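You operate a simulated robot arm through the tools that you are given. There is no shell and no other tool.

You are at the controls of a simulated robot arm. One attempt, no reset.

JOB
Polish the tarnish off the brass tray.
Fine: polish from the polish tin, on the polishing pad; the pad goes back where it stood and the lid back on the tin. Set down upright: polishing pad. What is to be rubbed or washed off counts as gone when no trace of it is left.

It is judged by the outcome, as a careful person would: the job done as asked, and still so three seconds after it is handed in. It fails if anything else is knocked over, pushed out of place, dropped, spilled or broken. Lids that push on must go on centred and level and be pressed home; caps that screw on are set level and turned clockwise until they are tight.

ROBOT AND FRAMES
A 7-joint arm with a two-finger parallel gripper, fixed in place. Base frame: the origin is at the foot of the arm, x ahead of it, y to its left, z up; the work surface is at about z = 0. Units: m, degrees, N and s.
With the tool pointing down near the work surface it reaches from about 0.22 to 0.58 m from the base axis. Its first joint turns from -66.0 to 66.0 degrees. Payload 2.5 kg.
The TCP is the grasp point between the finger pads, 0.023 m short of the fingertips. In the tool frame z runs along the fingers and y along their closing line. Largest opening 0.094 m; finger width 0.038, thickness 0.01; the body of the gripper, 0.054 by 0.096 m, starts 0.039 m behind the TCP.
Orientation is told as [roll, pitch, yaw] about the base's x, y, z axes, in that order, counted from this pose: with the fingers straight down and closing along the base's y, the tool's x points along the base's -x, its y along +y and its z along -z.

CONTROLS
- The arm moves only by the tool servo_tool. Its argument "motion" is a list of rows, each a list of 3 entries, a list of its own where there are three numbers: the turn, a rotation vector about the tool's x, y, z in units of 8 degrees (1.0 is 8 degrees), then the shift along the tool's x, y, z in units of 40 mm (1.0 is 40 mm), then the closure in counts, from 0 (fully open) to 255 (shut). In form: [[[wx, wy, wz], [dx, dy, dz], gripper], ...]. A call has 1 to 20 rows; each row shifts and turns the commanded pose from where the row before left it, along the tool's axes as they then stand. A call with a number of a shift or a turn outside -1 to 1 is refused whole. A row lasts 0.2 s, in which the tool goes at most 0.05 m and 8.6 degrees; a call with a longer step from one row to the next is refused whole, and so is a gripper value outside its range. A pose out of reach is approached as far as the arm can. The call stops where the force on the tool passes 70 N (or 10 N more than at its start, if that is more) or the arm is blocked; 0.2 s more then pass. Each finger travels about 0.108 m/s and halts on what it meets, pressing with about 44 N; the grip force reading is that of the motor and also rises with nothing between the fingers. The clock runs only during rows and for 0.2 s after the last one: add rows that do not move to give the fingers time. It gives the time, the measured TCP pose, the force on the tool (base axes), the opening and the grip force at its end, in the units of the frame above (readings bear some noise), with the torque about the TCP (base axes, N m) and any sound that the robot's microphone picked up.
- Cameras (640 x 400 px; columns grow to the right, rows downward): "scene" is fixed at [0.102, -0.3943, 0.5571]; the picture's right is [0.94, -0.35, 0.00], its down [-0.16, -0.43, -0.89] and it looks along [0.31, 0.83, -0.46] (base axes); focal length 355 px, centre (320, 200). "wrist" rides on the gripper at [0.086, 0.016, -0.075] in the tool frame; the picture's right is [-0.18, 0.98, 0.00], its down [-0.58, -0.11, -0.81] and it looks along [-0.79, -0.15, 0.59] (tool axes); focal length 243 px, centre (320, 200).
- capture(camera): a new picture of that camera. The clock stands still meanwhile.
- probe_pixels(camera, pixels): for up to 12 pixels [column, row] of the newest picture of that camera ("zoom" is the newest enlarged one), the place [x, y, z] in the base frame of the surface seen there, good to about 0.002 m. The clock stands still meanwhile.
- enlarge(camera, box): a new picture of the part [left, top, right, bottom] of that camera's present view, enlarged. The clock stands still meanwhile.
- hand_in(): hands the job in; it is judged then, once.

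Open the gripper and draw the arm clear of the work before you hand the job in, unless the task says otherwise.

The tools are called after "Call:" as name(argument=value, ...) on one line, values as JSON. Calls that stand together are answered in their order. servo_tool: Moves the arm, as the interface text tells. Its arguments: {"type":"object","properties":{"motion":{"type":"array"}},"required":["motion"]} The other tools are called the same way: capture (camera) takes a picture; probe_pixels (camera, pixels) gives the place of the surface under pixels of a picture; enlarge (camera, box) takes an enlarged picture of a part of a camera's view; hand_in () hands the job in.

At the start:

```text
time: 0.0
position: [0.2473, 0.2499, 0.2858]
orientation: [-0.1, -0.3, 0.0]
contact_force: [-0.4, 0.4, -0.2]
ft_torque: [0.03, -0.02, 0.02]
grip_width: 0.0938
gripper_force: 0.1
```

scene: 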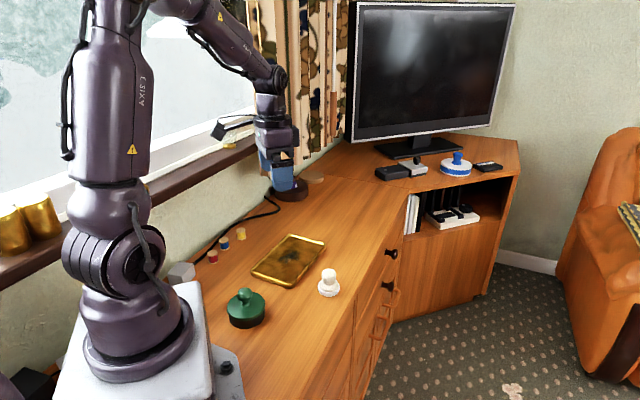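
wrist: 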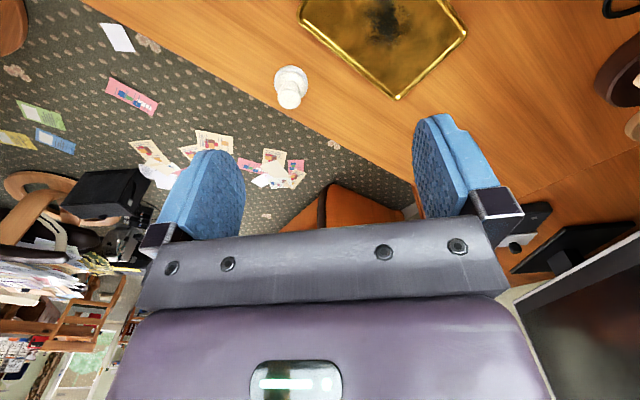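

The scene shows a brass tray around (290,260), a green-knobbed tin at (246,308), and a white knobbed object at (328,283). I'll enlarge the work area to identify each of them.

Call:
enlarge(camera="scene", box=[180, 210, 380, 335])

Call:
enlarge(camera="scene", box=[360, 130, 520, 230])

Call:
enlarge(camera="scene", box=[200, 90, 360, 190])

```text
3.20 times, centred on (280, 272) of scene
```

zoom: 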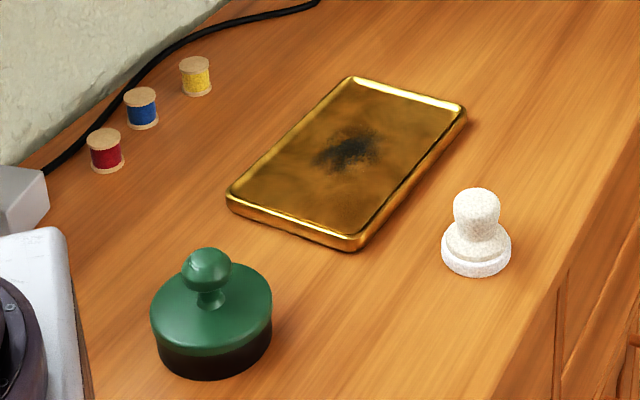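

```text
4.00 times, centred on (440, 180) of scene
```

zoom: 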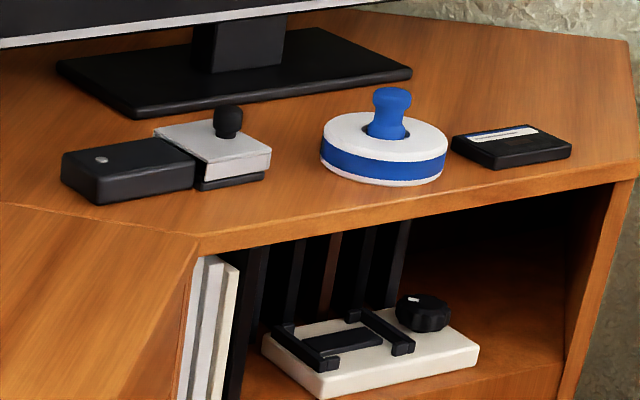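

```text
4.00 times, centred on (280, 140) of scene
```

zoom: 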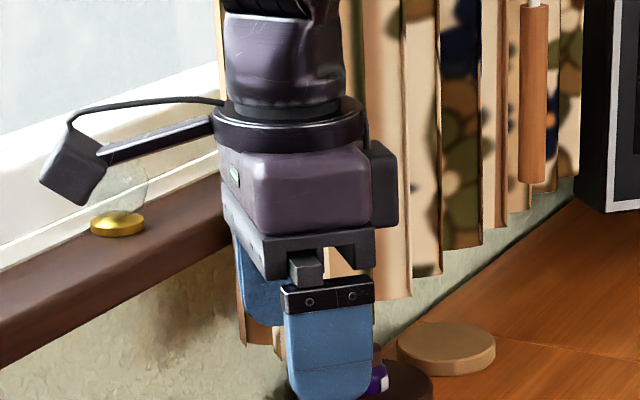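

The green-lidded dark tin is probably the polish tin, and the white knob with a fluffy base is probably the polishing pad. I'll probe the key surfaces from a fresh zoom.

Call:
enlarge(camera="scene", box=[180, 210, 380, 335])

```text
3.20 times, centred on (280, 272) of scene
```

zoom: 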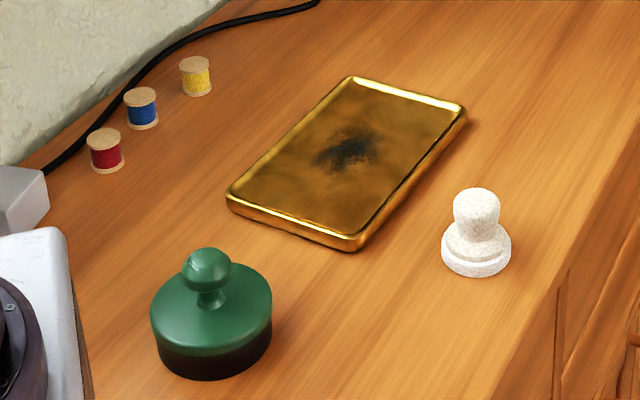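

In this zoom the tin is at (211,320), the pad at (476,235) and the tray corners near (228,200), (352,78), (466,108) and (360,250). I'll probe these spots.

Call:
probe_pixels(camera="zoom", pixels=[[206, 262], [211, 325], [155, 310], [268, 310], [212, 372], [476, 200], [476, 242], [476, 272], [445, 255], [508, 255], [350, 150], [280, 190]])

Call:
probe_pixels(camera="zoom", pixels=[[232, 194], [352, 80], [462, 108], [357, 238], [400, 180], [330, 160], [380, 140], [250, 195], [350, 220], [440, 115], [400, 330], [208, 300]])

```text
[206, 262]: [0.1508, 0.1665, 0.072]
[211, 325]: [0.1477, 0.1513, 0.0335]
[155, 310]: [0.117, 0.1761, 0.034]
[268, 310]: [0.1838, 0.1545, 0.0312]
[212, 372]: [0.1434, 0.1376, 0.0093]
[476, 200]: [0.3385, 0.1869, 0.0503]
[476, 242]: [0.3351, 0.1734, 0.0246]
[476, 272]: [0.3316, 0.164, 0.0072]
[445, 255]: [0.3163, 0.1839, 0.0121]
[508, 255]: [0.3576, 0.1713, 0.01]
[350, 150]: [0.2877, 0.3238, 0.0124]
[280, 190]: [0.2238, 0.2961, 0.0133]
```

```text
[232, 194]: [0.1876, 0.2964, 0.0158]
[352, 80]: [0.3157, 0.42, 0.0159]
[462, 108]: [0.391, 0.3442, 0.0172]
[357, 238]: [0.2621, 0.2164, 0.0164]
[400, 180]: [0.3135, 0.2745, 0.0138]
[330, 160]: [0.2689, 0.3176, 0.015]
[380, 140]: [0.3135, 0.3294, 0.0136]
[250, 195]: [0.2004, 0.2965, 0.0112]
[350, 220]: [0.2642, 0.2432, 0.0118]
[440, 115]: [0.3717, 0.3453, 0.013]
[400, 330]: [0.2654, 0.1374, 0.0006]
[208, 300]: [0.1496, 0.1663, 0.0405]
```

The tray is centred near (0.289, 0.319) with its floor at z≈0.013, and the tarnish is near (0.288, 0.324). I'll take closer looks at the tray, the tin and the pad.

Call:
enlarge(camera="scene", box=[248, 228, 328, 278])

Call:
enlarge(camera="scene", box=[214, 280, 278, 332])

Call:
enlarge(camera="scene", box=[304, 262, 352, 302])

Call:
enlarge(camera="wrist", box=[260, 0, 500, 150])

```text
8.00 times, centred on (288, 253) of scene
```

zoom: 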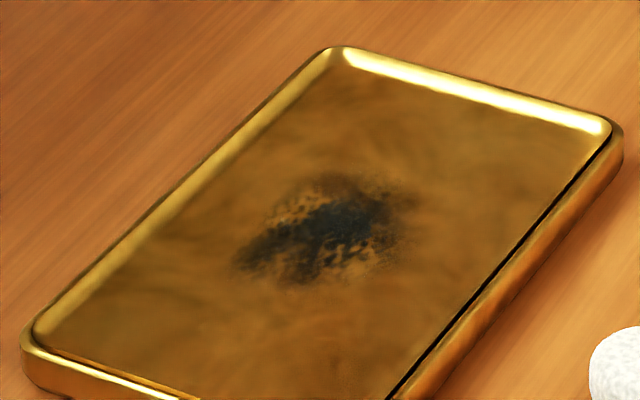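

```text
7.69 times, centred on (246, 306) of scene
```

zoom: 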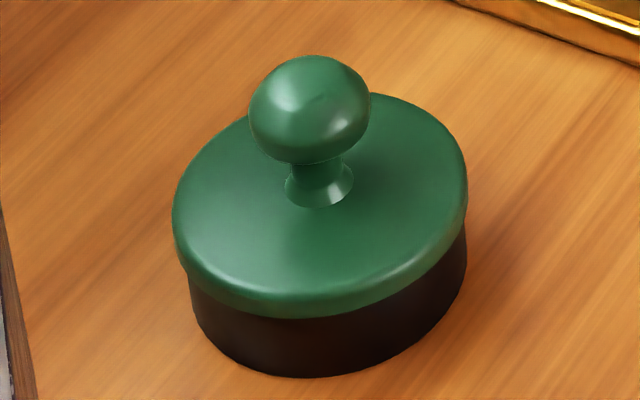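

```text
10.00 times, centred on (328, 282) of scene
```

zoom: 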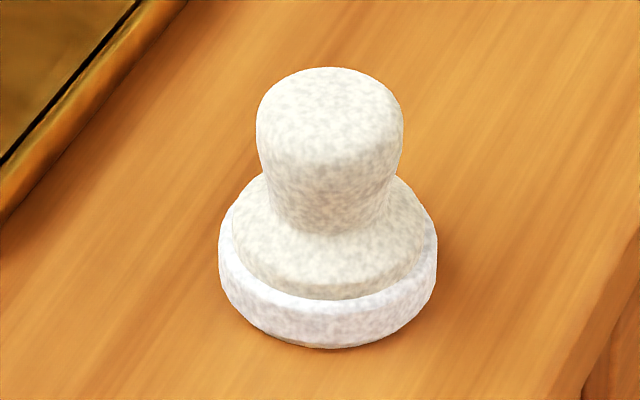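

```text
2.67 times, centred on (380, 75) of wrist
```

zoom: 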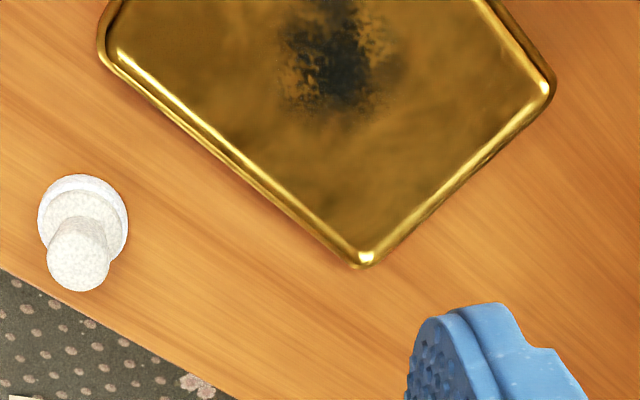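

The white object has a round handle on a pad disc, which fits a polishing pad. I'll re-zoom on it and probe its outline, so I have its handle dimensions.

Call:
enlarge(camera="scene", box=[304, 262, 352, 302])

Call:
probe_pixels(camera="zoom", pixels=[[330, 72], [330, 110], [260, 120], [400, 120], [330, 160], [272, 190], [390, 190], [330, 225], [330, 280], [330, 340], [222, 255], [434, 255]])

Call:
enlarge(camera="scene", box=[214, 280, 278, 332])

Call:
probe_pixels(camera="zoom", pixels=[[310, 58], [310, 100], [252, 110], [368, 110], [310, 155], [320, 190], [380, 100], [178, 220], [465, 190], [310, 300], [310, 316], [310, 374]])

```text
10.00 times, centred on (328, 282) of scene
```

zoom: 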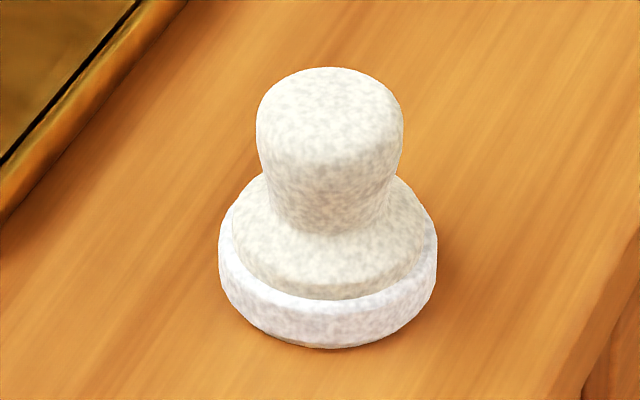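

```text
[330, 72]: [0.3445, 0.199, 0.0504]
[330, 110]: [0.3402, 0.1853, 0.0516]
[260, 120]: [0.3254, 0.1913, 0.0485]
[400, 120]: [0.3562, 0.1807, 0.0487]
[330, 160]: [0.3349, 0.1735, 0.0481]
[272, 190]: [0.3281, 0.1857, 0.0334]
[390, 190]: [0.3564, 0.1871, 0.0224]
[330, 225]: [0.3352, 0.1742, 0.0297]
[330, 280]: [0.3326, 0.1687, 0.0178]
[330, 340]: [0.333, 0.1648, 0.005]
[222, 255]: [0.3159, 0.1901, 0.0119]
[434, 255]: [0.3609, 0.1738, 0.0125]
```

```text
7.69 times, centred on (246, 306) of scene
```

zoom: 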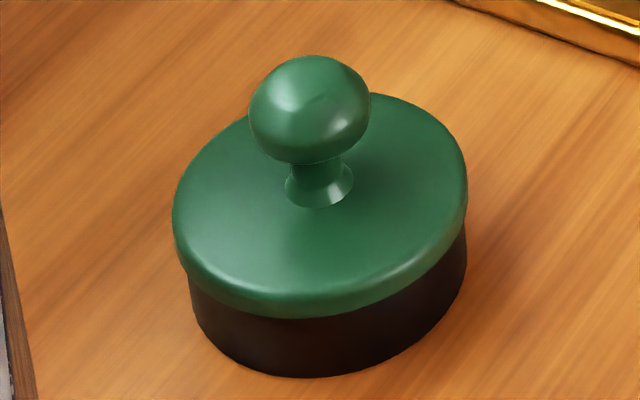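

```text
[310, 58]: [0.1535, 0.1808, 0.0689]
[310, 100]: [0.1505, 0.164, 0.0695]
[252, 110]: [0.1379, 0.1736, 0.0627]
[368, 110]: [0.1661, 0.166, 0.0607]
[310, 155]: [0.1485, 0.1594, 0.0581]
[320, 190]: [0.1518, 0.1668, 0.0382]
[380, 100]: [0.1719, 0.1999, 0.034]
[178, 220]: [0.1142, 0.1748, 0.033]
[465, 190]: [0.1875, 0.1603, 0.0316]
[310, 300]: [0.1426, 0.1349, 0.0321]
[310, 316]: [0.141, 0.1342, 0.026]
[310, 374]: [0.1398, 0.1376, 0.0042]
```

The pad's handle axis is about (0.340, 0.186) with its top at z≈0.0515. The tin's knob is about (0.151, 0.170), z 0.045–0.070, with lid radius ≈0.037. I'll move above the tin at z≈0.16 and check the alignment.

Call:
servo_tool(motion=[[[0, 0, 0], [0.3, -0.25, 0.2], 0], [[0, 0, 0], [0.3, -0.25, 0.3], 0], [[0, 0, 0], [0.3, -0.25, 0.4], 0], [[0, 0, 0], [0.3, -0.25, 0.4], 0], [[0, 0, 0], [0.3, -0.25, 0.4], 0], [[0, 0, 0], [0.3, -0.25, 0.4], 0], [[0, 0, 0], [0.3, -0.25, 0.4], 0], [[0, 0, 0], [0.3, -0.25, 0.4], 0], [[0, 0, 0], [0, 0, 0.2], 0], [[0, 0, 0], [0, 0, 0], 0]])

Call:
capture(camera="scene")

Call:
capture(camera="wrist")

```text
time: 2.2
position: [0.1529, 0.1699, 0.1646]
orientation: [0.0, -0.1, 0.0]
contact_force: [-0.5, -0.5, -0.3]
ft_torque: [0.01, -0.04, -0.02]
grip_width: 0.0942
gripper_force: 0.1
```

```text
taken
```

scene: 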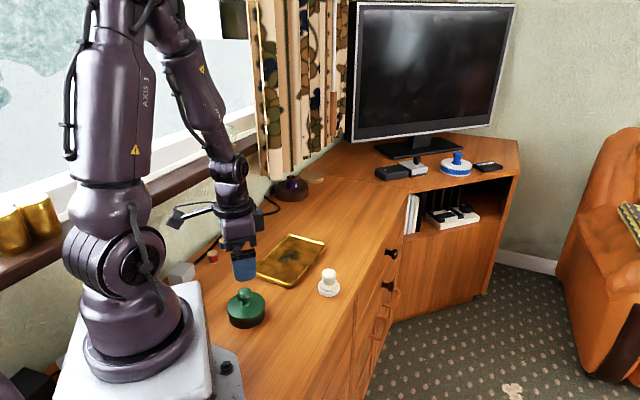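

```text
taken
```

wrist: 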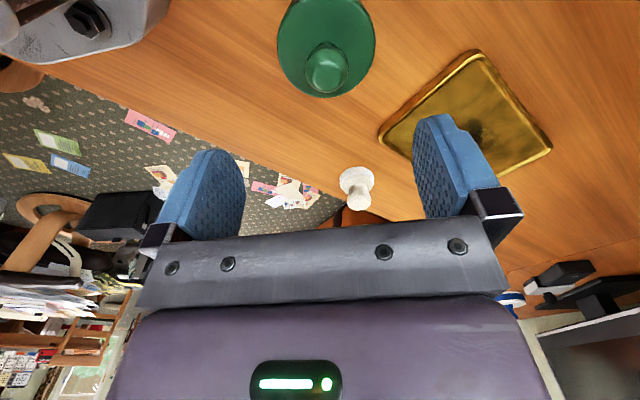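

The tin is visible in the wrist view with the lid at about (326,45) and the knob at (326,65). I'll probe the lid outline from here for a better centre, and zoom on the dark and blue objects by the curtain.

Call:
probe_pixels(camera="wrist", pixels=[[326, 65], [308, 68], [345, 66], [326, 48], [326, 82], [280, 45], [373, 45], [326, 94], [356, 172], [357, 195], [342, 180], [372, 180]])

Call:
enlarge(camera="scene", box=[250, 150, 350, 212])

Call:
enlarge(camera="wrist", box=[240, 0, 560, 200])

```text
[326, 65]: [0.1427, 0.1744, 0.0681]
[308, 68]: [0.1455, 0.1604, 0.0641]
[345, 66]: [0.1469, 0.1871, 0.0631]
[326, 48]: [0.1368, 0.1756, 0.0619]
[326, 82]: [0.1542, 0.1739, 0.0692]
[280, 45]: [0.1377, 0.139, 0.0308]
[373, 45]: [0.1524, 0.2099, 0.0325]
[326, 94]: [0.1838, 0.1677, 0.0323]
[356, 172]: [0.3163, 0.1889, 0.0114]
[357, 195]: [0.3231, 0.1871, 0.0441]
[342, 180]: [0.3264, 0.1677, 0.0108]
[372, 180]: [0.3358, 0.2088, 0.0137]
```

```text
6.40 times, centred on (300, 181) of scene
```

zoom: 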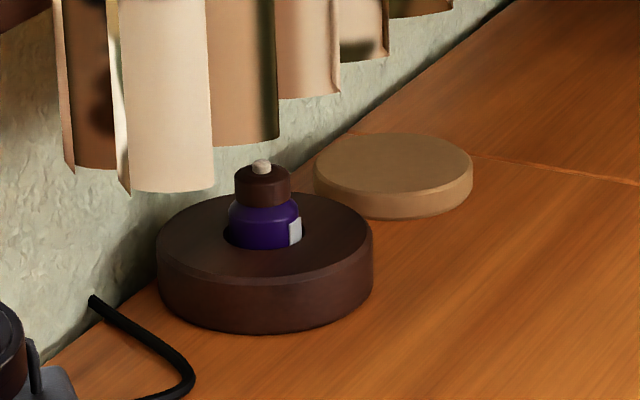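

```text
2.00 times, centred on (400, 100) of wrist
```

zoom: 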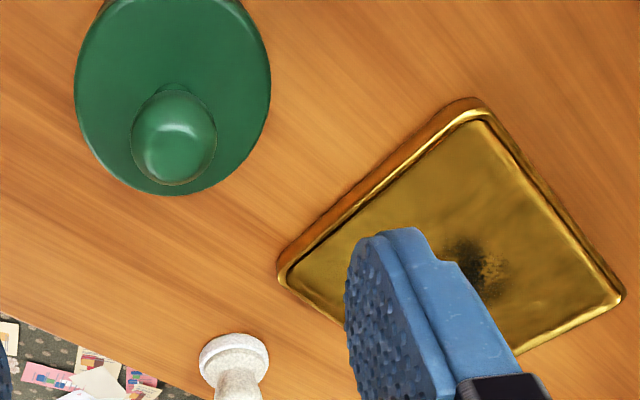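

The purple ink bottle is unrelated, so the green tin is the polish tin, centred near (0.150, 0.173). I'll partially close the gripper and descend partway while correcting x and y, then re-check.

Call:
servo_tool(motion=[[[0, 0, 0], [0, 0, 0], 60], [[0, 0, 0], [0, 0.04, 0.4], 60], [[0, 0, 0], [0, 0.04, 0.4], 60], [[0, 0, 0], [0, 0, 0.4], 60], [[0, 0, 0], [0, 0, 0], 60], [[0, 0, 0], [0, 0, 0], 60]])

Call:
capture(camera="wrist")

Call:
enlarge(camera="scene", box=[200, 220, 296, 340])

```text
time: 3.6
position: [0.1522, 0.173, 0.1137]
orientation: [-0.1, -0.2, 0.0]
contact_force: [-0.1, 0.2, 0.2]
ft_torque: [-0.02, 0.01, 0.0]
grip_width: 0.0721
gripper_force: 0.0
```

```text
taken
```

wrist: 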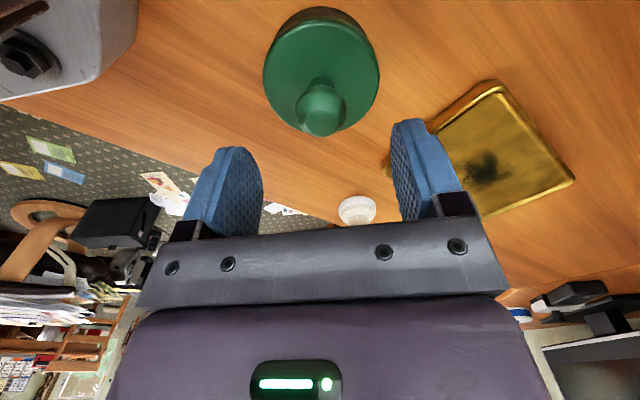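

```text
3.33 times, centred on (248, 280) of scene
```

zoom: 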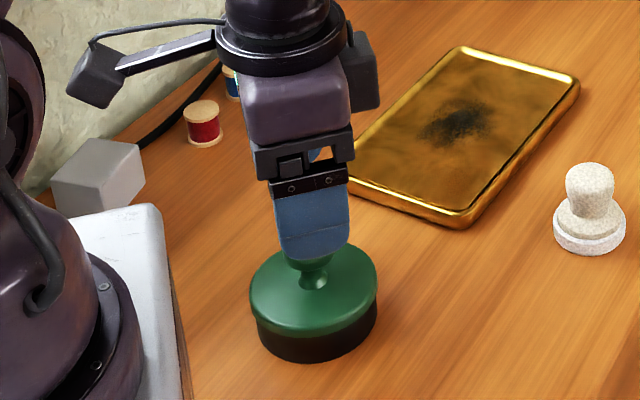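

The wrist view shows the knob at (320,107) and lid at (322,65). I'll probe the outline again from this closer range.

Call:
enlarge(camera="wrist", box=[240, 0, 400, 140])

Call:
probe_pixels(camera="wrist", pixels=[[320, 105], [297, 107], [344, 107], [320, 134], [265, 60], [378, 60], [270, 90], [373, 90], [310, 80], [330, 9], [335, 80], [320, 85]])

```text
2.86 times, centred on (320, 70) of wrist
```

zoom: 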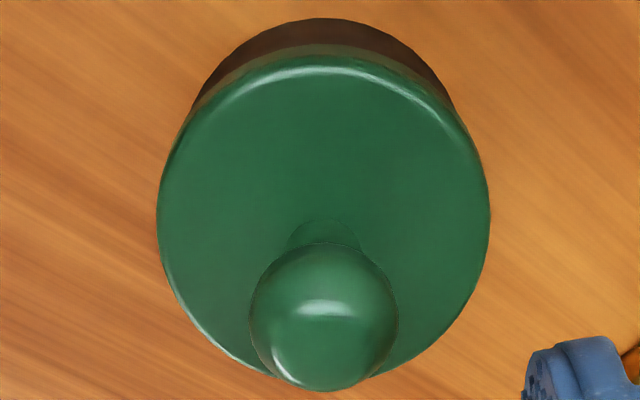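

```text
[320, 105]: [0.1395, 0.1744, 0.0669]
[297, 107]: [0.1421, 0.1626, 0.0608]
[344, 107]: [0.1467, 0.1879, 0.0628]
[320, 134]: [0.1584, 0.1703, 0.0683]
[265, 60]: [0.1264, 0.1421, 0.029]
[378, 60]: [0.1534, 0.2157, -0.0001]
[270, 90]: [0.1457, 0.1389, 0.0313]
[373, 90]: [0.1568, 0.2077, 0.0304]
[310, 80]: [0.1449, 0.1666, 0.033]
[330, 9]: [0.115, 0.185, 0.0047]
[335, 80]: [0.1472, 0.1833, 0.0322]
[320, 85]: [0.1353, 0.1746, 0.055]
```

The knob centre comes out at about (0.150, 0.174). I'll lower the TCP to z≈0.063, which puts the fingertips at about 0.040, and narrow the fingers to just wider than the knob.

Call:
servo_tool(motion=[[[0, 0, 0], [0.04, 0.025, 0.25], 60], [[0, 0, 0], [0, 0, 0.25], 60], [[0, 0, 0], [0, 0, 0.25], 60], [[0, 0, 0], [0, 0, 0.25], 60], [[0, 0, 0], [0, 0, 0.25], 60], [[0, 0, 0], [0, 0, 0], 100], [[0, 0, 0], [0, 0, 0], 130], [[0, 0, 0], [0, 0, 0], 150], [[0, 0, 0], [0, 0, 0], 150]])

Call:
capture(camera="wrist")

Call:
enlarge(camera="scene", box=[200, 240, 296, 340])

```text
time: 5.6
position: [0.1508, 0.1749, 0.0648]
orientation: [-0.2, -0.3, 0.0]
contact_force: [-0.8, -0.2, -0.1]
ft_torque: [-0.02, -0.01, -0.02]
grip_width: 0.0388
gripper_force: 0.0
```

```text
taken
```

wrist: 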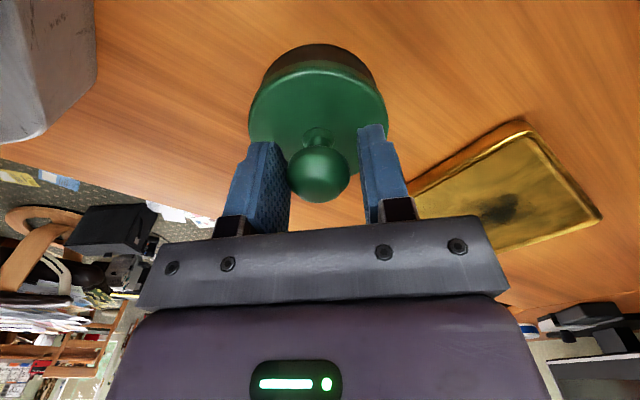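

```text
4.00 times, centred on (248, 290) of scene
```

zoom: 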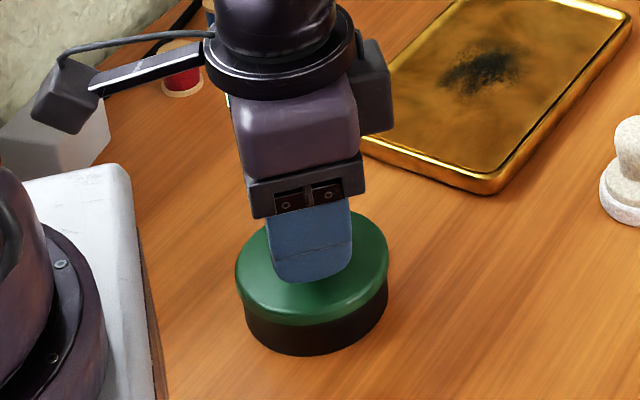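

The fingers straddle the knob, at (320,173) in the wrist view. I'll close gently in steps and read the side force.

Call:
servo_tool(motion=[[[0, 0, 0], [0, 0, 0], 158], [[0, 0, 0], [0, 0, 0], 165], [[0, 0, 0], [0, 0, 0], 172], [[0, 0, 0], [0, 0, 0], 172]])

```text
time: 6.6
position: [0.1496, 0.1754, 0.0653]
orientation: [-0.1, -0.2, -0.1]
contact_force: [0.4, -0.4, -0.7]
ft_torque: [0.02, 0.04, -0.03]
grip_width: 0.0315
gripper_force: 0.8
heard: snap
```

A snap was heard at a grip width of 0.0315, so I'll look at what happened before going on.

Call:
capture(camera="wrist")

Call:
enlarge(camera="scene", box=[200, 240, 296, 340])

Call:
capture(camera="scene")

```text
taken
```

wrist: 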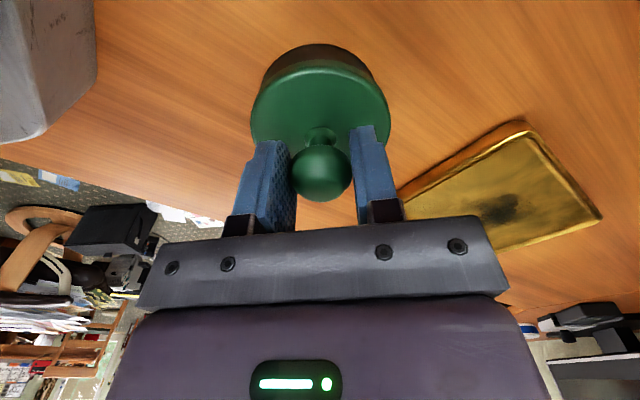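

```text
4.00 times, centred on (248, 290) of scene
```

zoom: 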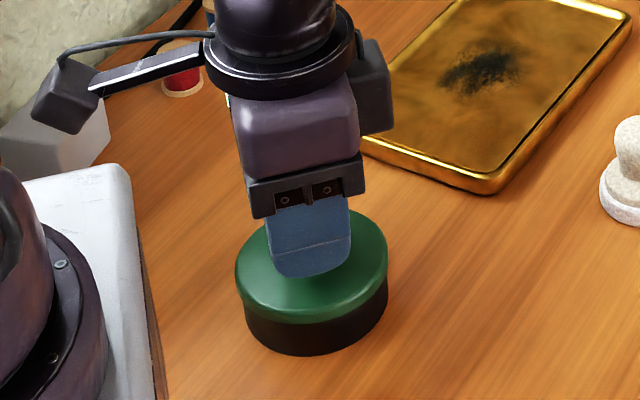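

```text
taken
```

scene: 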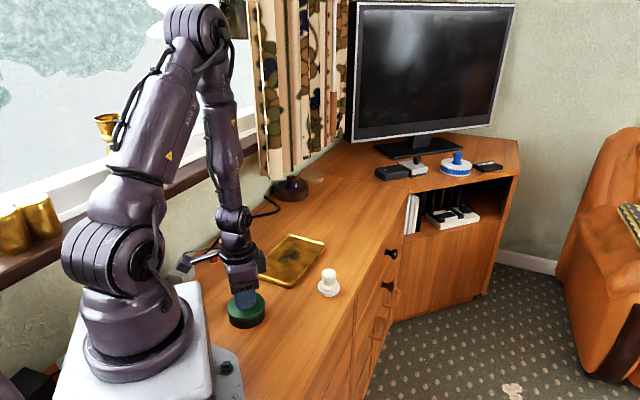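

The lid is still seated in view with the fingers around the knob, so the snap was probably its push-fit letting go. I'll close firmly, then lift slowly.

Call:
servo_tool(motion=[[[0, 0, 0], [0, 0, 0], 180], [[0, 0, 0], [0, 0, 0], 190], [[0, 0, 0], [0, 0, 0], 200], [[0, 0, 0], [0, 0, 0], 200]])

Call:
capture(camera="wrist")

```text
time: 7.6
position: [0.149, 0.1746, 0.065]
orientation: [-0.1, -0.2, -0.1]
contact_force: [-0.4, 0.0, 0.0]
ft_torque: [-0.02, 0.0, 0.0]
grip_width: 0.0294
gripper_force: 44.3
```

```text
taken
```

wrist: 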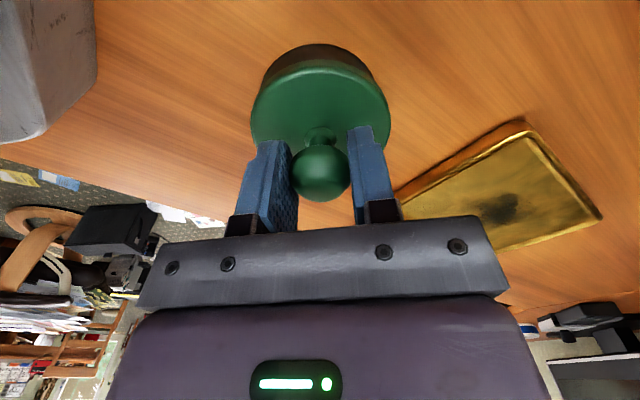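

The knob is held at a width of 0.0294 with 44 N. I'll lift slowly by 15 mm and look.

Call:
servo_tool(motion=[[[0, 0, 0], [0, 0, -0.05], 200], [[0, 0, 0], [0, 0, -0.05], 200], [[0, 0, 0], [0, 0, -0.1], 200], [[0, 0, 0], [0, 0, -0.1], 200], [[0, 0, 0], [0, 0, -0.1], 200], [[0, 0, 0], [0, 0, 0], 200]])

Call:
enlarge(camera="scene", box=[200, 240, 296, 340])

Call:
capture(camera="wrist")

```text
time: 9.0
position: [0.1508, 0.1743, 0.0821]
orientation: [-0.2, -0.2, -0.1]
contact_force: [0.4, -0.8, -0.1]
ft_torque: [0.02, 0.0, 0.0]
grip_width: 0.0295
gripper_force: 43.8
```

```text
4.00 times, centred on (248, 290) of scene
```

zoom: 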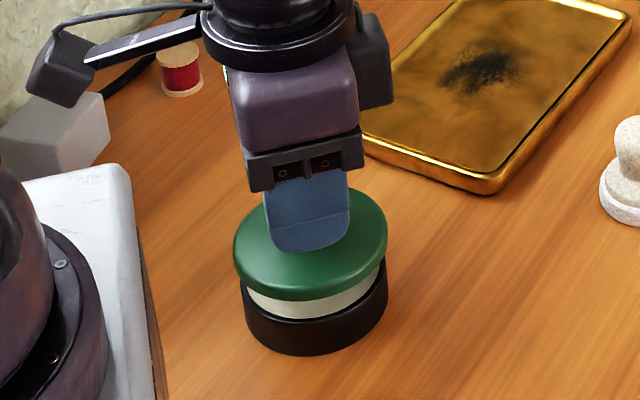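

```text
taken
```

wrist: 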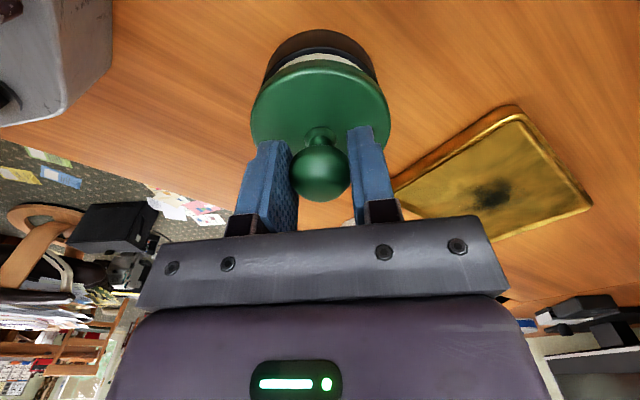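

The lid came free cleanly, showing its cream plug underneath, and the tin stayed put. I'll raise it to z≈0.15 and look at the plug and the inside of the tin.

Call:
servo_tool(motion=[[[0, 0, 0], [0, 0, -0.2], 200], [[0, 0, 0], [0, 0, -0.3], 200], [[0, 0, 0], [0, 0, -0.4], 200], [[0, 0, 0], [0, 0, -0.4], 200], [[0, 0, 0], [0, 0, -0.4], 200], [[0, 0, 0], [0, 0, 0], 200]])

Call:
enlarge(camera="scene", box=[200, 220, 296, 340])

Call:
capture(camera="wrist")

Call:
probe_pixels(camera="zoom", pixels=[[320, 265], [320, 330], [330, 280], [300, 300], [320, 300], [320, 380]])

```text
time: 10.4
position: [0.1504, 0.1755, 0.152]
orientation: [-0.1, -0.1, 0.0]
contact_force: [-1.2, 0.1, -1.1]
ft_torque: [0.01, 0.03, -0.03]
grip_width: 0.0294
gripper_force: 44.2
```

```text
3.33 times, centred on (248, 280) of scene
```

zoom: 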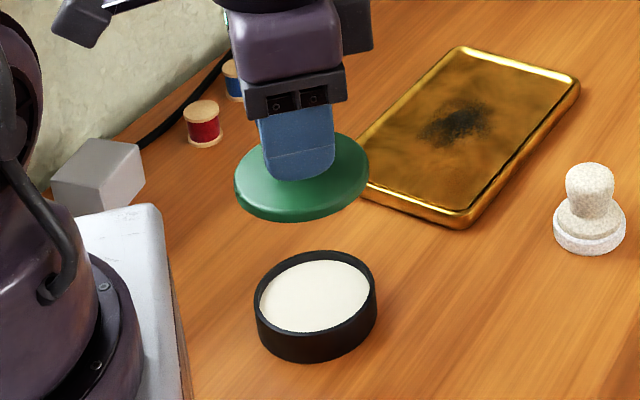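

```text
taken
```

wrist: 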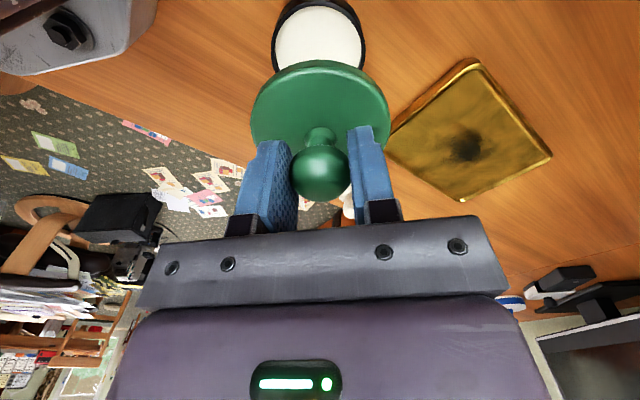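

```text
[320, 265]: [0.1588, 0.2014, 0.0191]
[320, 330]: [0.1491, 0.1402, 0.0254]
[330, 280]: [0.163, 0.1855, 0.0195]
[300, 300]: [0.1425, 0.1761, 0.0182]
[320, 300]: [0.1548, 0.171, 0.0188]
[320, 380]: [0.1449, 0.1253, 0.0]
```

The open tin shows cream polish at z≈0.019 inside a black rim at z≈0.0255. I'll zoom on the held lid to see its underside, and check the free table area for setting it down.

Call:
enlarge(camera="scene", box=[220, 240, 280, 340])

Call:
capture(camera="scene")

Call:
probe_pixels(camera="scene", pixels=[[290, 305], [300, 320], [285, 335], [320, 320], [310, 340], [305, 360], [340, 310], [275, 300], [290, 350], [248, 285], [240, 262], [256, 262]])

```text
4.00 times, centred on (250, 290) of scene
```

zoom: 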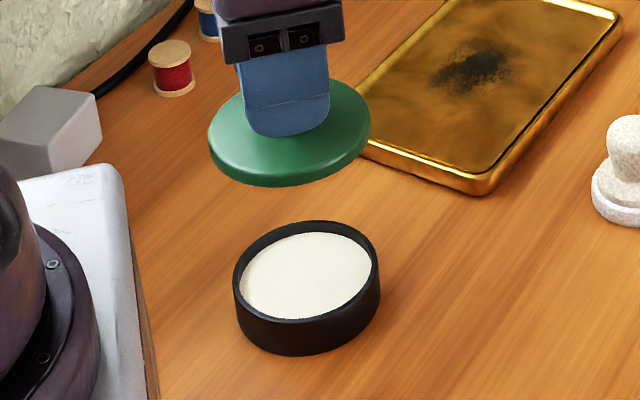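

```text
taken
```

scene: 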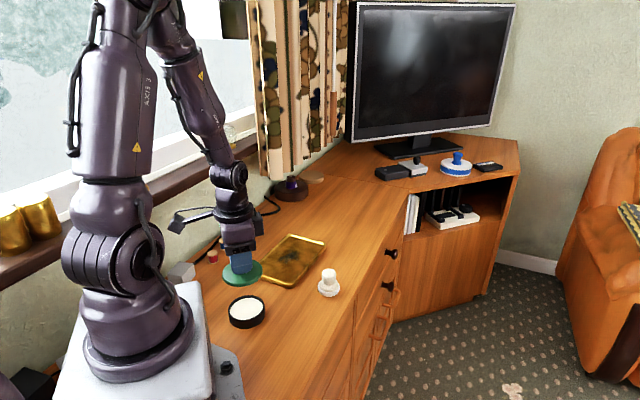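

```text
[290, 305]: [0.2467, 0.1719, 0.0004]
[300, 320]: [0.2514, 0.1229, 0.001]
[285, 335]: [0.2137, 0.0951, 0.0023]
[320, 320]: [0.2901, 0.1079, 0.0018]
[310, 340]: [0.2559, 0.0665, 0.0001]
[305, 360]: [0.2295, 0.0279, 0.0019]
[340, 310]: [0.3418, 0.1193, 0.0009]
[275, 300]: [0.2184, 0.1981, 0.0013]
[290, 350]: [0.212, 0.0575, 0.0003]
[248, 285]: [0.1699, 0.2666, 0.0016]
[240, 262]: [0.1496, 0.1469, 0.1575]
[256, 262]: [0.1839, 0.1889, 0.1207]
```

The table is clear and flat around (0.25, 0.10). I'll carry the lid there at height and start lowering it.

Call:
servo_tool(motion=[[[0, 0, 0], [-0.3, -0.23, 0], 200], [[0, 0, 0], [-0.3, -0.23, 0], 200], [[0, 0, 0], [-0.3, -0.23, 0], 200], [[0, 0, 0], [-0.3, -0.23, 0], 200], [[0, 0, 0], [-0.3, -0.23, 0.2], 200], [[0, 0, 0], [-0.3, -0.23, 0.3], 200], [[0, 0, 0], [-0.3, -0.23, 0.3], 200], [[0, 0, 0], [-0.3, -0.23, 0.3], 200], [[0, 0, 0], [0, 0, 0.3], 200], [[0, 0, 0], [0, 0, 0.3], 200], [[0, 0, 0], [0, 0, 0.2], 200], [[0, 0, 0], [0, 0, 0.2], 200], [[0, 0, 0], [0, 0, 0], 200]])

Call:
enlarge(camera="scene", box=[230, 250, 360, 350])

```text
time: 13.2
position: [0.2472, 0.1016, 0.065]
orientation: [0.0, -0.2, 0.1]
contact_force: [-0.6, -0.9, -0.4]
ft_torque: [0.03, 0.01, 0.01]
grip_width: 0.0295
gripper_force: 44.1
```

```text
4.00 times, centred on (295, 300) of scene
```

zoom: 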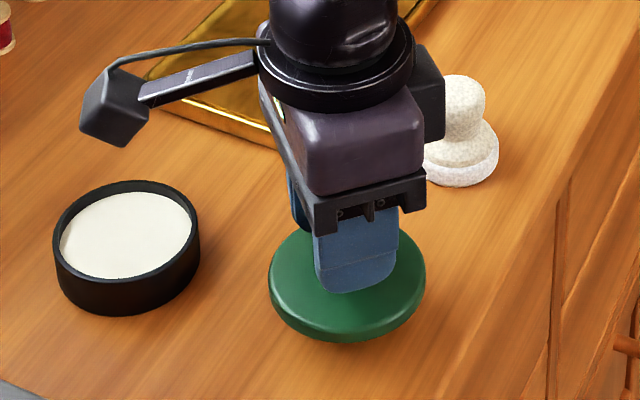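

The lid hangs clear above the table, so I'll lower it 16 mm slowly and check the force.

Call:
servo_tool(motion=[[[0, 0, 0], [0, 0, 0.1], 200], [[0, 0, 0], [0, 0, 0.1], 200], [[0, 0, 0], [0, 0, 0.1], 200], [[0, 0, 0], [0, 0, 0.05], 200], [[0, 0, 0], [0, 0, 0.05], 200], [[0, 0, 0], [0, 0, 0], 200]])

```text
time: 14.6
position: [0.2465, 0.1002, 0.0484]
orientation: [0.0, -0.1, 0.0]
contact_force: [-0.2, 0.0, -0.2]
ft_torque: [0.02, 0.01, -0.01]
grip_width: 0.0296
gripper_force: 43.2
```

There's no contact yet at z≈0.048. I'll continue in 1.2–2 mm steps.

Call:
servo_tool(motion=[[[0, 0, 0], [0, 0, 0.05], 200], [[0, 0, 0], [0, 0, 0.05], 200], [[0, 0, 0], [0, 0, 0], 200]])

Call:
enlarge(camera="scene", box=[260, 290, 340, 350])

```text
time: 15.4
position: [0.2468, 0.1014, 0.0474]
orientation: [0.0, -0.2, -0.1]
contact_force: [-4.2, -4.8, 34.7]
ft_torque: [-0.15, 0.03, -0.01]
grip_width: 0.0296
gripper_force: 44.2
```

```text
6.67 times, centred on (300, 320) of scene
```

zoom: 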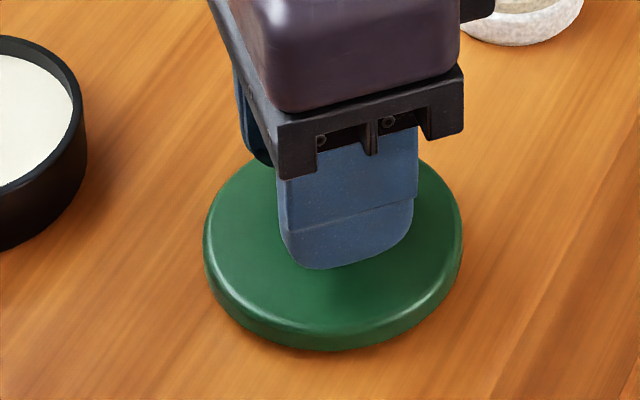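

Contact shows at z≈0.0474 with 35 N, so the lid is on the table. I'll ease off the pressing and then open the fingers gently.

Call:
servo_tool(motion=[[[0, 0, 0], [0, 0, -0.05], 200], [[0, 0, 0], [0, 0, 0], 200]])

```text
time: 16.0
position: [0.247, 0.0996, 0.0473]
orientation: [-0.1, -0.3, -0.1]
contact_force: [-0.2, 0.2, 0.0]
ft_torque: [-0.01, -0.01, 0.03]
grip_width: 0.0296
gripper_force: 44.0
```

Force is now zero, so the lid is just at touching height. I'll lower by 0.6 mm and release.

Call:
servo_tool(motion=[[[0, 0, 0], [0, 0, 0.015], 200], [[0, 0, 0], [0, 0, 0], 185], [[0, 0, 0], [0, 0, 0], 165], [[0, 0, 0], [0, 0, 0], 140], [[0, 0, 0], [0, 0, 0], 110], [[0, 0, 0], [0, 0, 0], 90], [[0, 0, 0], [0, 0, 0], 90]])

Call:
enlarge(camera="scene", box=[260, 290, 340, 350])

Call:
capture(camera="wrist")

```text
time: 17.6
position: [0.2471, 0.0999, 0.0487]
orientation: [-0.1, -0.1, 0.0]
contact_force: [-0.7, 0.4, -0.8]
ft_torque: [0.01, -0.02, 0.01]
grip_width: 0.0609
gripper_force: 0.0
```

```text
6.67 times, centred on (300, 320) of scene
```

zoom: 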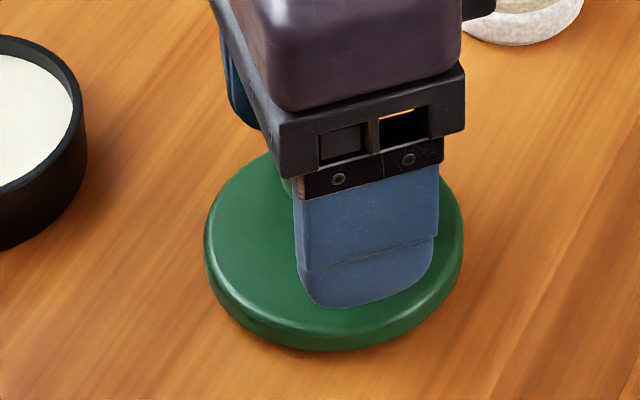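

```text
taken
```

wrist: 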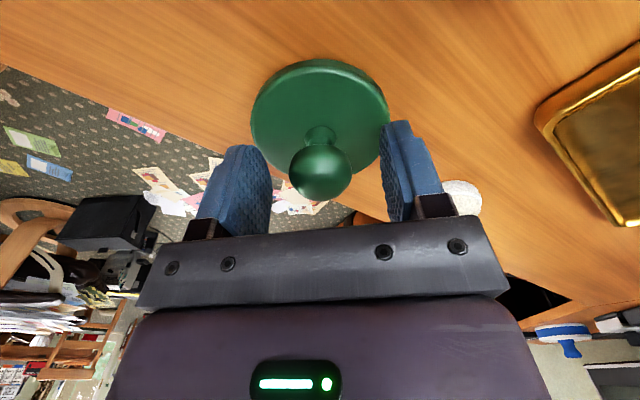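

The lid sits level on the table at about (0.247, 0.100) and the fingers are open. I'll raise straight up, then move above the pad and get its centre from the wrist camera.

Call:
servo_tool(motion=[[[0, 0, 0], [0, 0, -0.2], 90], [[0, 0, 0], [0, 0, -0.4], 90], [[0, 0, 0], [0, 0, -0.5], 90], [[0, 0, 0], [0, 0, -0.5], 90], [[0, 0, 0], [0, 0, -0.4], 90], [[0, 0, 0], [-0.3, 0.27, 0], 90], [[0, 0, 0], [-0.3, 0.27, 0], 90], [[0, 0, 0], [-0.3, 0.27, 0], 90], [[0, 0, 0], [-0.3, 0.27, 0], 90], [[0, 0, 0], [-0.3, 0.27, 0], 90], [[0, 0, 0], [-0.3, 0.27, 0], 90], [[0, 0, 0], [-0.3, 0.27, 0], 90], [[0, 0, 0], [-0.2, 0.25, 0], 90], [[0, 0, 0], [0, 0, 0], 90]])

Call:
capture(camera="wrist")

Call:
capture(camera="scene")

```text
time: 20.6
position: [0.3389, 0.1849, 0.1264]
orientation: [-0.1, -0.1, 0.0]
contact_force: [-0.1, 0.2, 0.4]
ft_torque: [0.06, 0.03, -0.03]
grip_width: 0.0607
gripper_force: 0.1
```

```text
taken
```

wrist: 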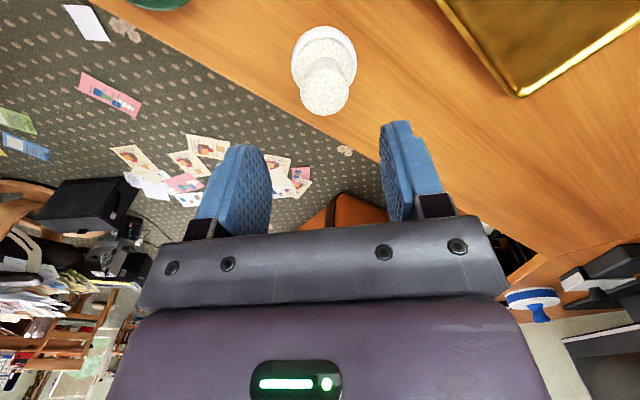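

```text
taken
```

scene: 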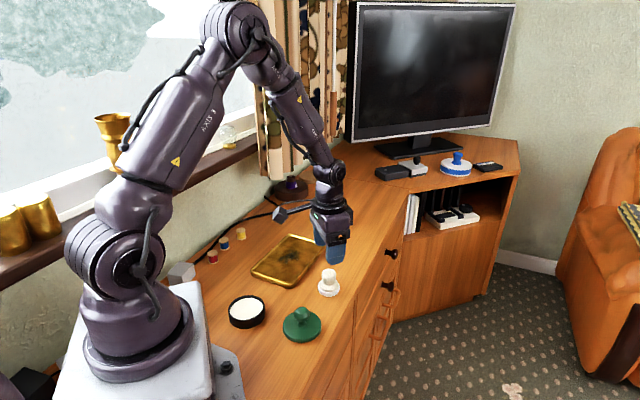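

The wrist view shows the pad at (324,65). I'll zoom there and probe its outline for the centre.

Call:
enlarge(camera="wrist", box=[272, 10, 376, 130])

Call:
probe_pixels(camera="wrist", pixels=[[303, 92], [346, 92], [324, 112], [324, 80], [293, 65], [355, 65], [324, 28], [310, 70], [342, 70], [326, 95], [324, 62], [350, 50]])

```text
3.33 times, centred on (324, 70) of wrist
```

zoom: 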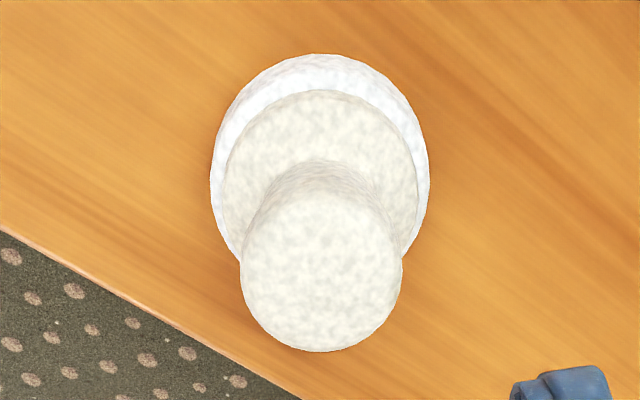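

```text
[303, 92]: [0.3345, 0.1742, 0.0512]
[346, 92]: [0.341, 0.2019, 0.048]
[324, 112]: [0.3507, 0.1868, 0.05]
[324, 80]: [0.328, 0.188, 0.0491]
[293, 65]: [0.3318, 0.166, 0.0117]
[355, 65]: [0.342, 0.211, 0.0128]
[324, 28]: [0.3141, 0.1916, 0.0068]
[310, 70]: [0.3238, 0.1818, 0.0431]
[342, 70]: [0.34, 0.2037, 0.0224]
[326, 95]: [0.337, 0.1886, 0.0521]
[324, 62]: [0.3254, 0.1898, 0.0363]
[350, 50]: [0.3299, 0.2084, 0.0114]
```

The pad axis is about (0.339, 0.188). I'll lower the open fingers around the handle to TCP z≈0.054, with the tips about 3 cm above the table.

Call:
servo_tool(motion=[[[0, 0, 0], [0, 0.075, 0.3], 90], [[0, 0, 0], [0, 0, 0.4], 90], [[0, 0, 0], [0, 0, 0.4], 90], [[0, 0, 0], [0, 0, 0.3], 90], [[0, 0, 0], [0, 0, 0.25], 90], [[0, 0, 0], [0, 0, 0.15], 90], [[0, 0, 0], [0, 0, 0], 120], [[0, 0, 0], [0, 0, 0], 140], [[0, 0, 0], [0, 0, 0], 150], [[0, 0, 0], [0, 0, 0], 150]])

Call:
enlarge(camera="scene", box=[288, 222, 368, 302])

Call:
capture(camera="wrist")

```text
time: 22.8
position: [0.3375, 0.1871, 0.0548]
orientation: [-0.1, -0.2, 0.0]
contact_force: [0.0, -0.7, -0.2]
ft_torque: [0.02, 0.0, -0.01]
grip_width: 0.0387
gripper_force: 0.0
```

```text
5.00 times, centred on (328, 262) of scene
```

zoom: 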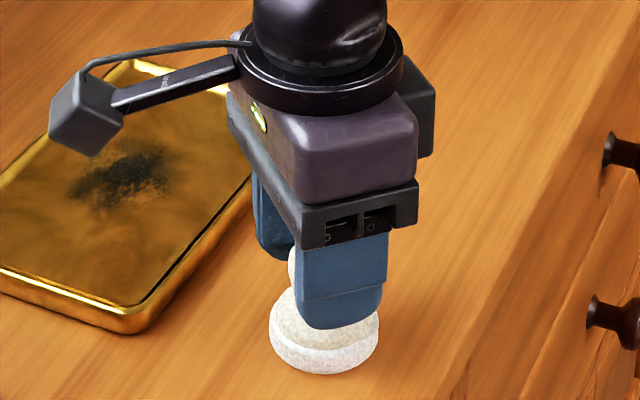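

```text
taken
```

wrist: 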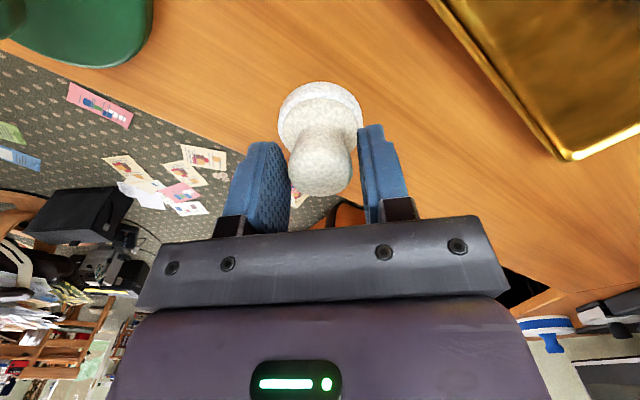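

The handle sits centred between the fingers at column 320, matching how the knob looked. I'll close slowly and grip.

Call:
servo_tool(motion=[[[0, 0, 0], [0, 0, 0], 155], [[0, 0, 0], [0, 0, 0], 160], [[0, 0, 0], [0, 0, 0], 165], [[0, 0, 0], [0, 0, 0], 170], [[0, 0, 0], [0, 0, 0], 175], [[0, 0, 0], [0, 0, 0], 185], [[0, 0, 0], [0, 0, 0], 195], [[0, 0, 0], [0, 0, 0], 195]])

Call:
enlarge(camera="scene", box=[288, 222, 368, 302])

```text
time: 24.6
position: [0.3363, 0.1891, 0.0547]
orientation: [-0.1, -0.3, -0.1]
contact_force: [-0.2, -0.6, 0.8]
ft_torque: [0.02, -0.01, 0.01]
grip_width: 0.0307
gripper_force: 44.1
```

```text
5.00 times, centred on (328, 262) of scene
```

zoom: 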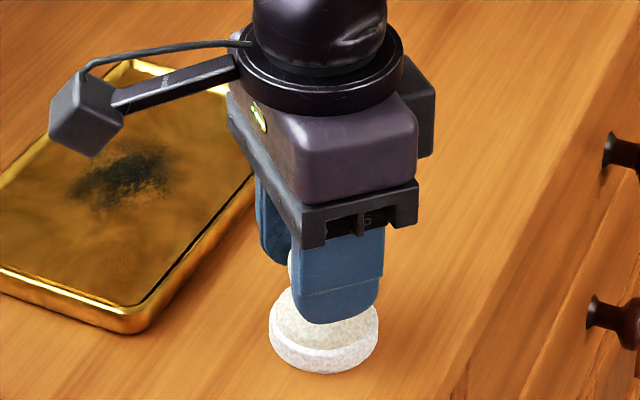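

The pad is gripped at width 0.0307 with TCP (0.337, 0.188, 0.0547) as its home pose. I'll lift it 80 mm and carry it above the open tin.

Call:
servo_tool(motion=[[[0, 0, 0], [0, 0, -0.1], 195], [[0, 0, 0], [0, 0, -0.3], 195], [[0, 0, 0], [0, 0, -0.5], 195], [[0, 0, 0], [0, 0, -0.6], 195], [[0, 0, 0], [0, 0, -0.5], 195], [[0, 0, 0], [0.36, -0.026, 0], 195], [[0, 0, 0], [0.36, -0.026, 0], 195], [[0, 0, 0], [0.36, -0.026, 0], 195], [[0, 0, 0], [0.36, -0.026, 0], 195], [[0, 0, 0], [0.36, -0.026, 0], 195], [[0, 0, 0], [0.36, -0.026, 0], 195], [[0, 0, 0], [0.36, -0.026, 0], 195], [[0, 0, 0], [0.36, -0.026, 0], 195], [[0, 0, 0], [0.36, -0.026, 0], 195], [[0, 0, 0], [0.36, -0.026, 0], 195], [[0, 0, 0], [0.36, -0.026, 0], 195], [[0, 0, 0], [0.36, -0.026, 0], 195], [[0, 0, 0], [0.36, -0.026, 0], 195], [[0, 0, 0], [0, 0, 0], 195], [[0, 0, 0], [0, 0, 0], 195]])

Call:
capture(camera="wrist")

Call:
enlarge(camera="scene", box=[200, 220, 328, 340])

```text
time: 28.8
position: [0.1522, 0.1778, 0.1332]
orientation: [-0.1, 0.0, 0.0]
contact_force: [0.1, 0.1, -0.3]
ft_torque: [-0.03, 0.02, -0.02]
grip_width: 0.0307
gripper_force: 44.0
```

```text
taken
```

wrist: 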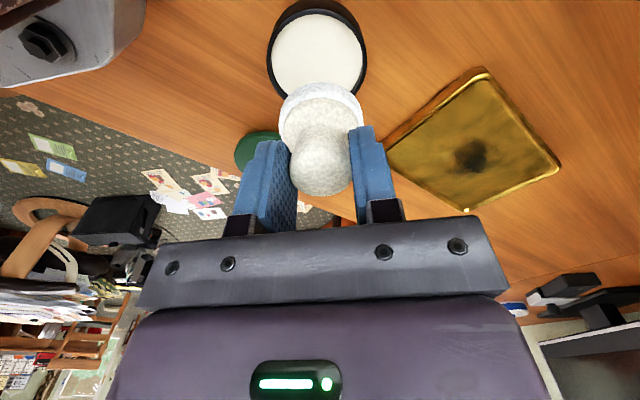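

```text
3.33 times, centred on (264, 280) of scene
```

zoom: 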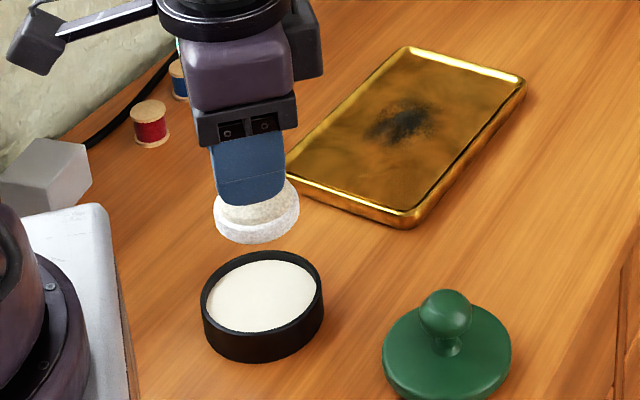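

The tin opening is at (317,52) in the wrist view and the pad is held level. I'll probe the rim and the pad edges to line them up.

Call:
probe_pixels(camera="wrist", pixels=[[270, 55], [363, 55], [318, 12], [280, 80], [300, 60], [340, 60], [281, 115], [361, 110], [320, 86], [290, 85]])

Call:
probe_pixels(camera="zoom", pixels=[[203, 300], [322, 295], [263, 252], [263, 338], [216, 215], [298, 205], [262, 240], [265, 290], [240, 300], [290, 300]])

```text
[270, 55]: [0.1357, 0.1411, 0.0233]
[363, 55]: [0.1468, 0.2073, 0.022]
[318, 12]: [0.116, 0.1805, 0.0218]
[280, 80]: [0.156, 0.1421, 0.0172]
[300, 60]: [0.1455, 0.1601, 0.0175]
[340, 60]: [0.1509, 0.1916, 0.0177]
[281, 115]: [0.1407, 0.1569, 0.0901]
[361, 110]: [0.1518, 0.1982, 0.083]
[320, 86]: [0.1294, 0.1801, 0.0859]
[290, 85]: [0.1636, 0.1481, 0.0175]
```

```text
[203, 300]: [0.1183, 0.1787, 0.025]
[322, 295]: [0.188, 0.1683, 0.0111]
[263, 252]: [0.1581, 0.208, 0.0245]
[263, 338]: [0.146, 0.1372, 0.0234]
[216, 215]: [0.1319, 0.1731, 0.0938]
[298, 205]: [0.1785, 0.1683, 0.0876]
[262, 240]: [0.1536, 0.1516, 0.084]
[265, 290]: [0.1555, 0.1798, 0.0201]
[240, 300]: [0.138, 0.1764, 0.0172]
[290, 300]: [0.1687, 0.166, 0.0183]
```

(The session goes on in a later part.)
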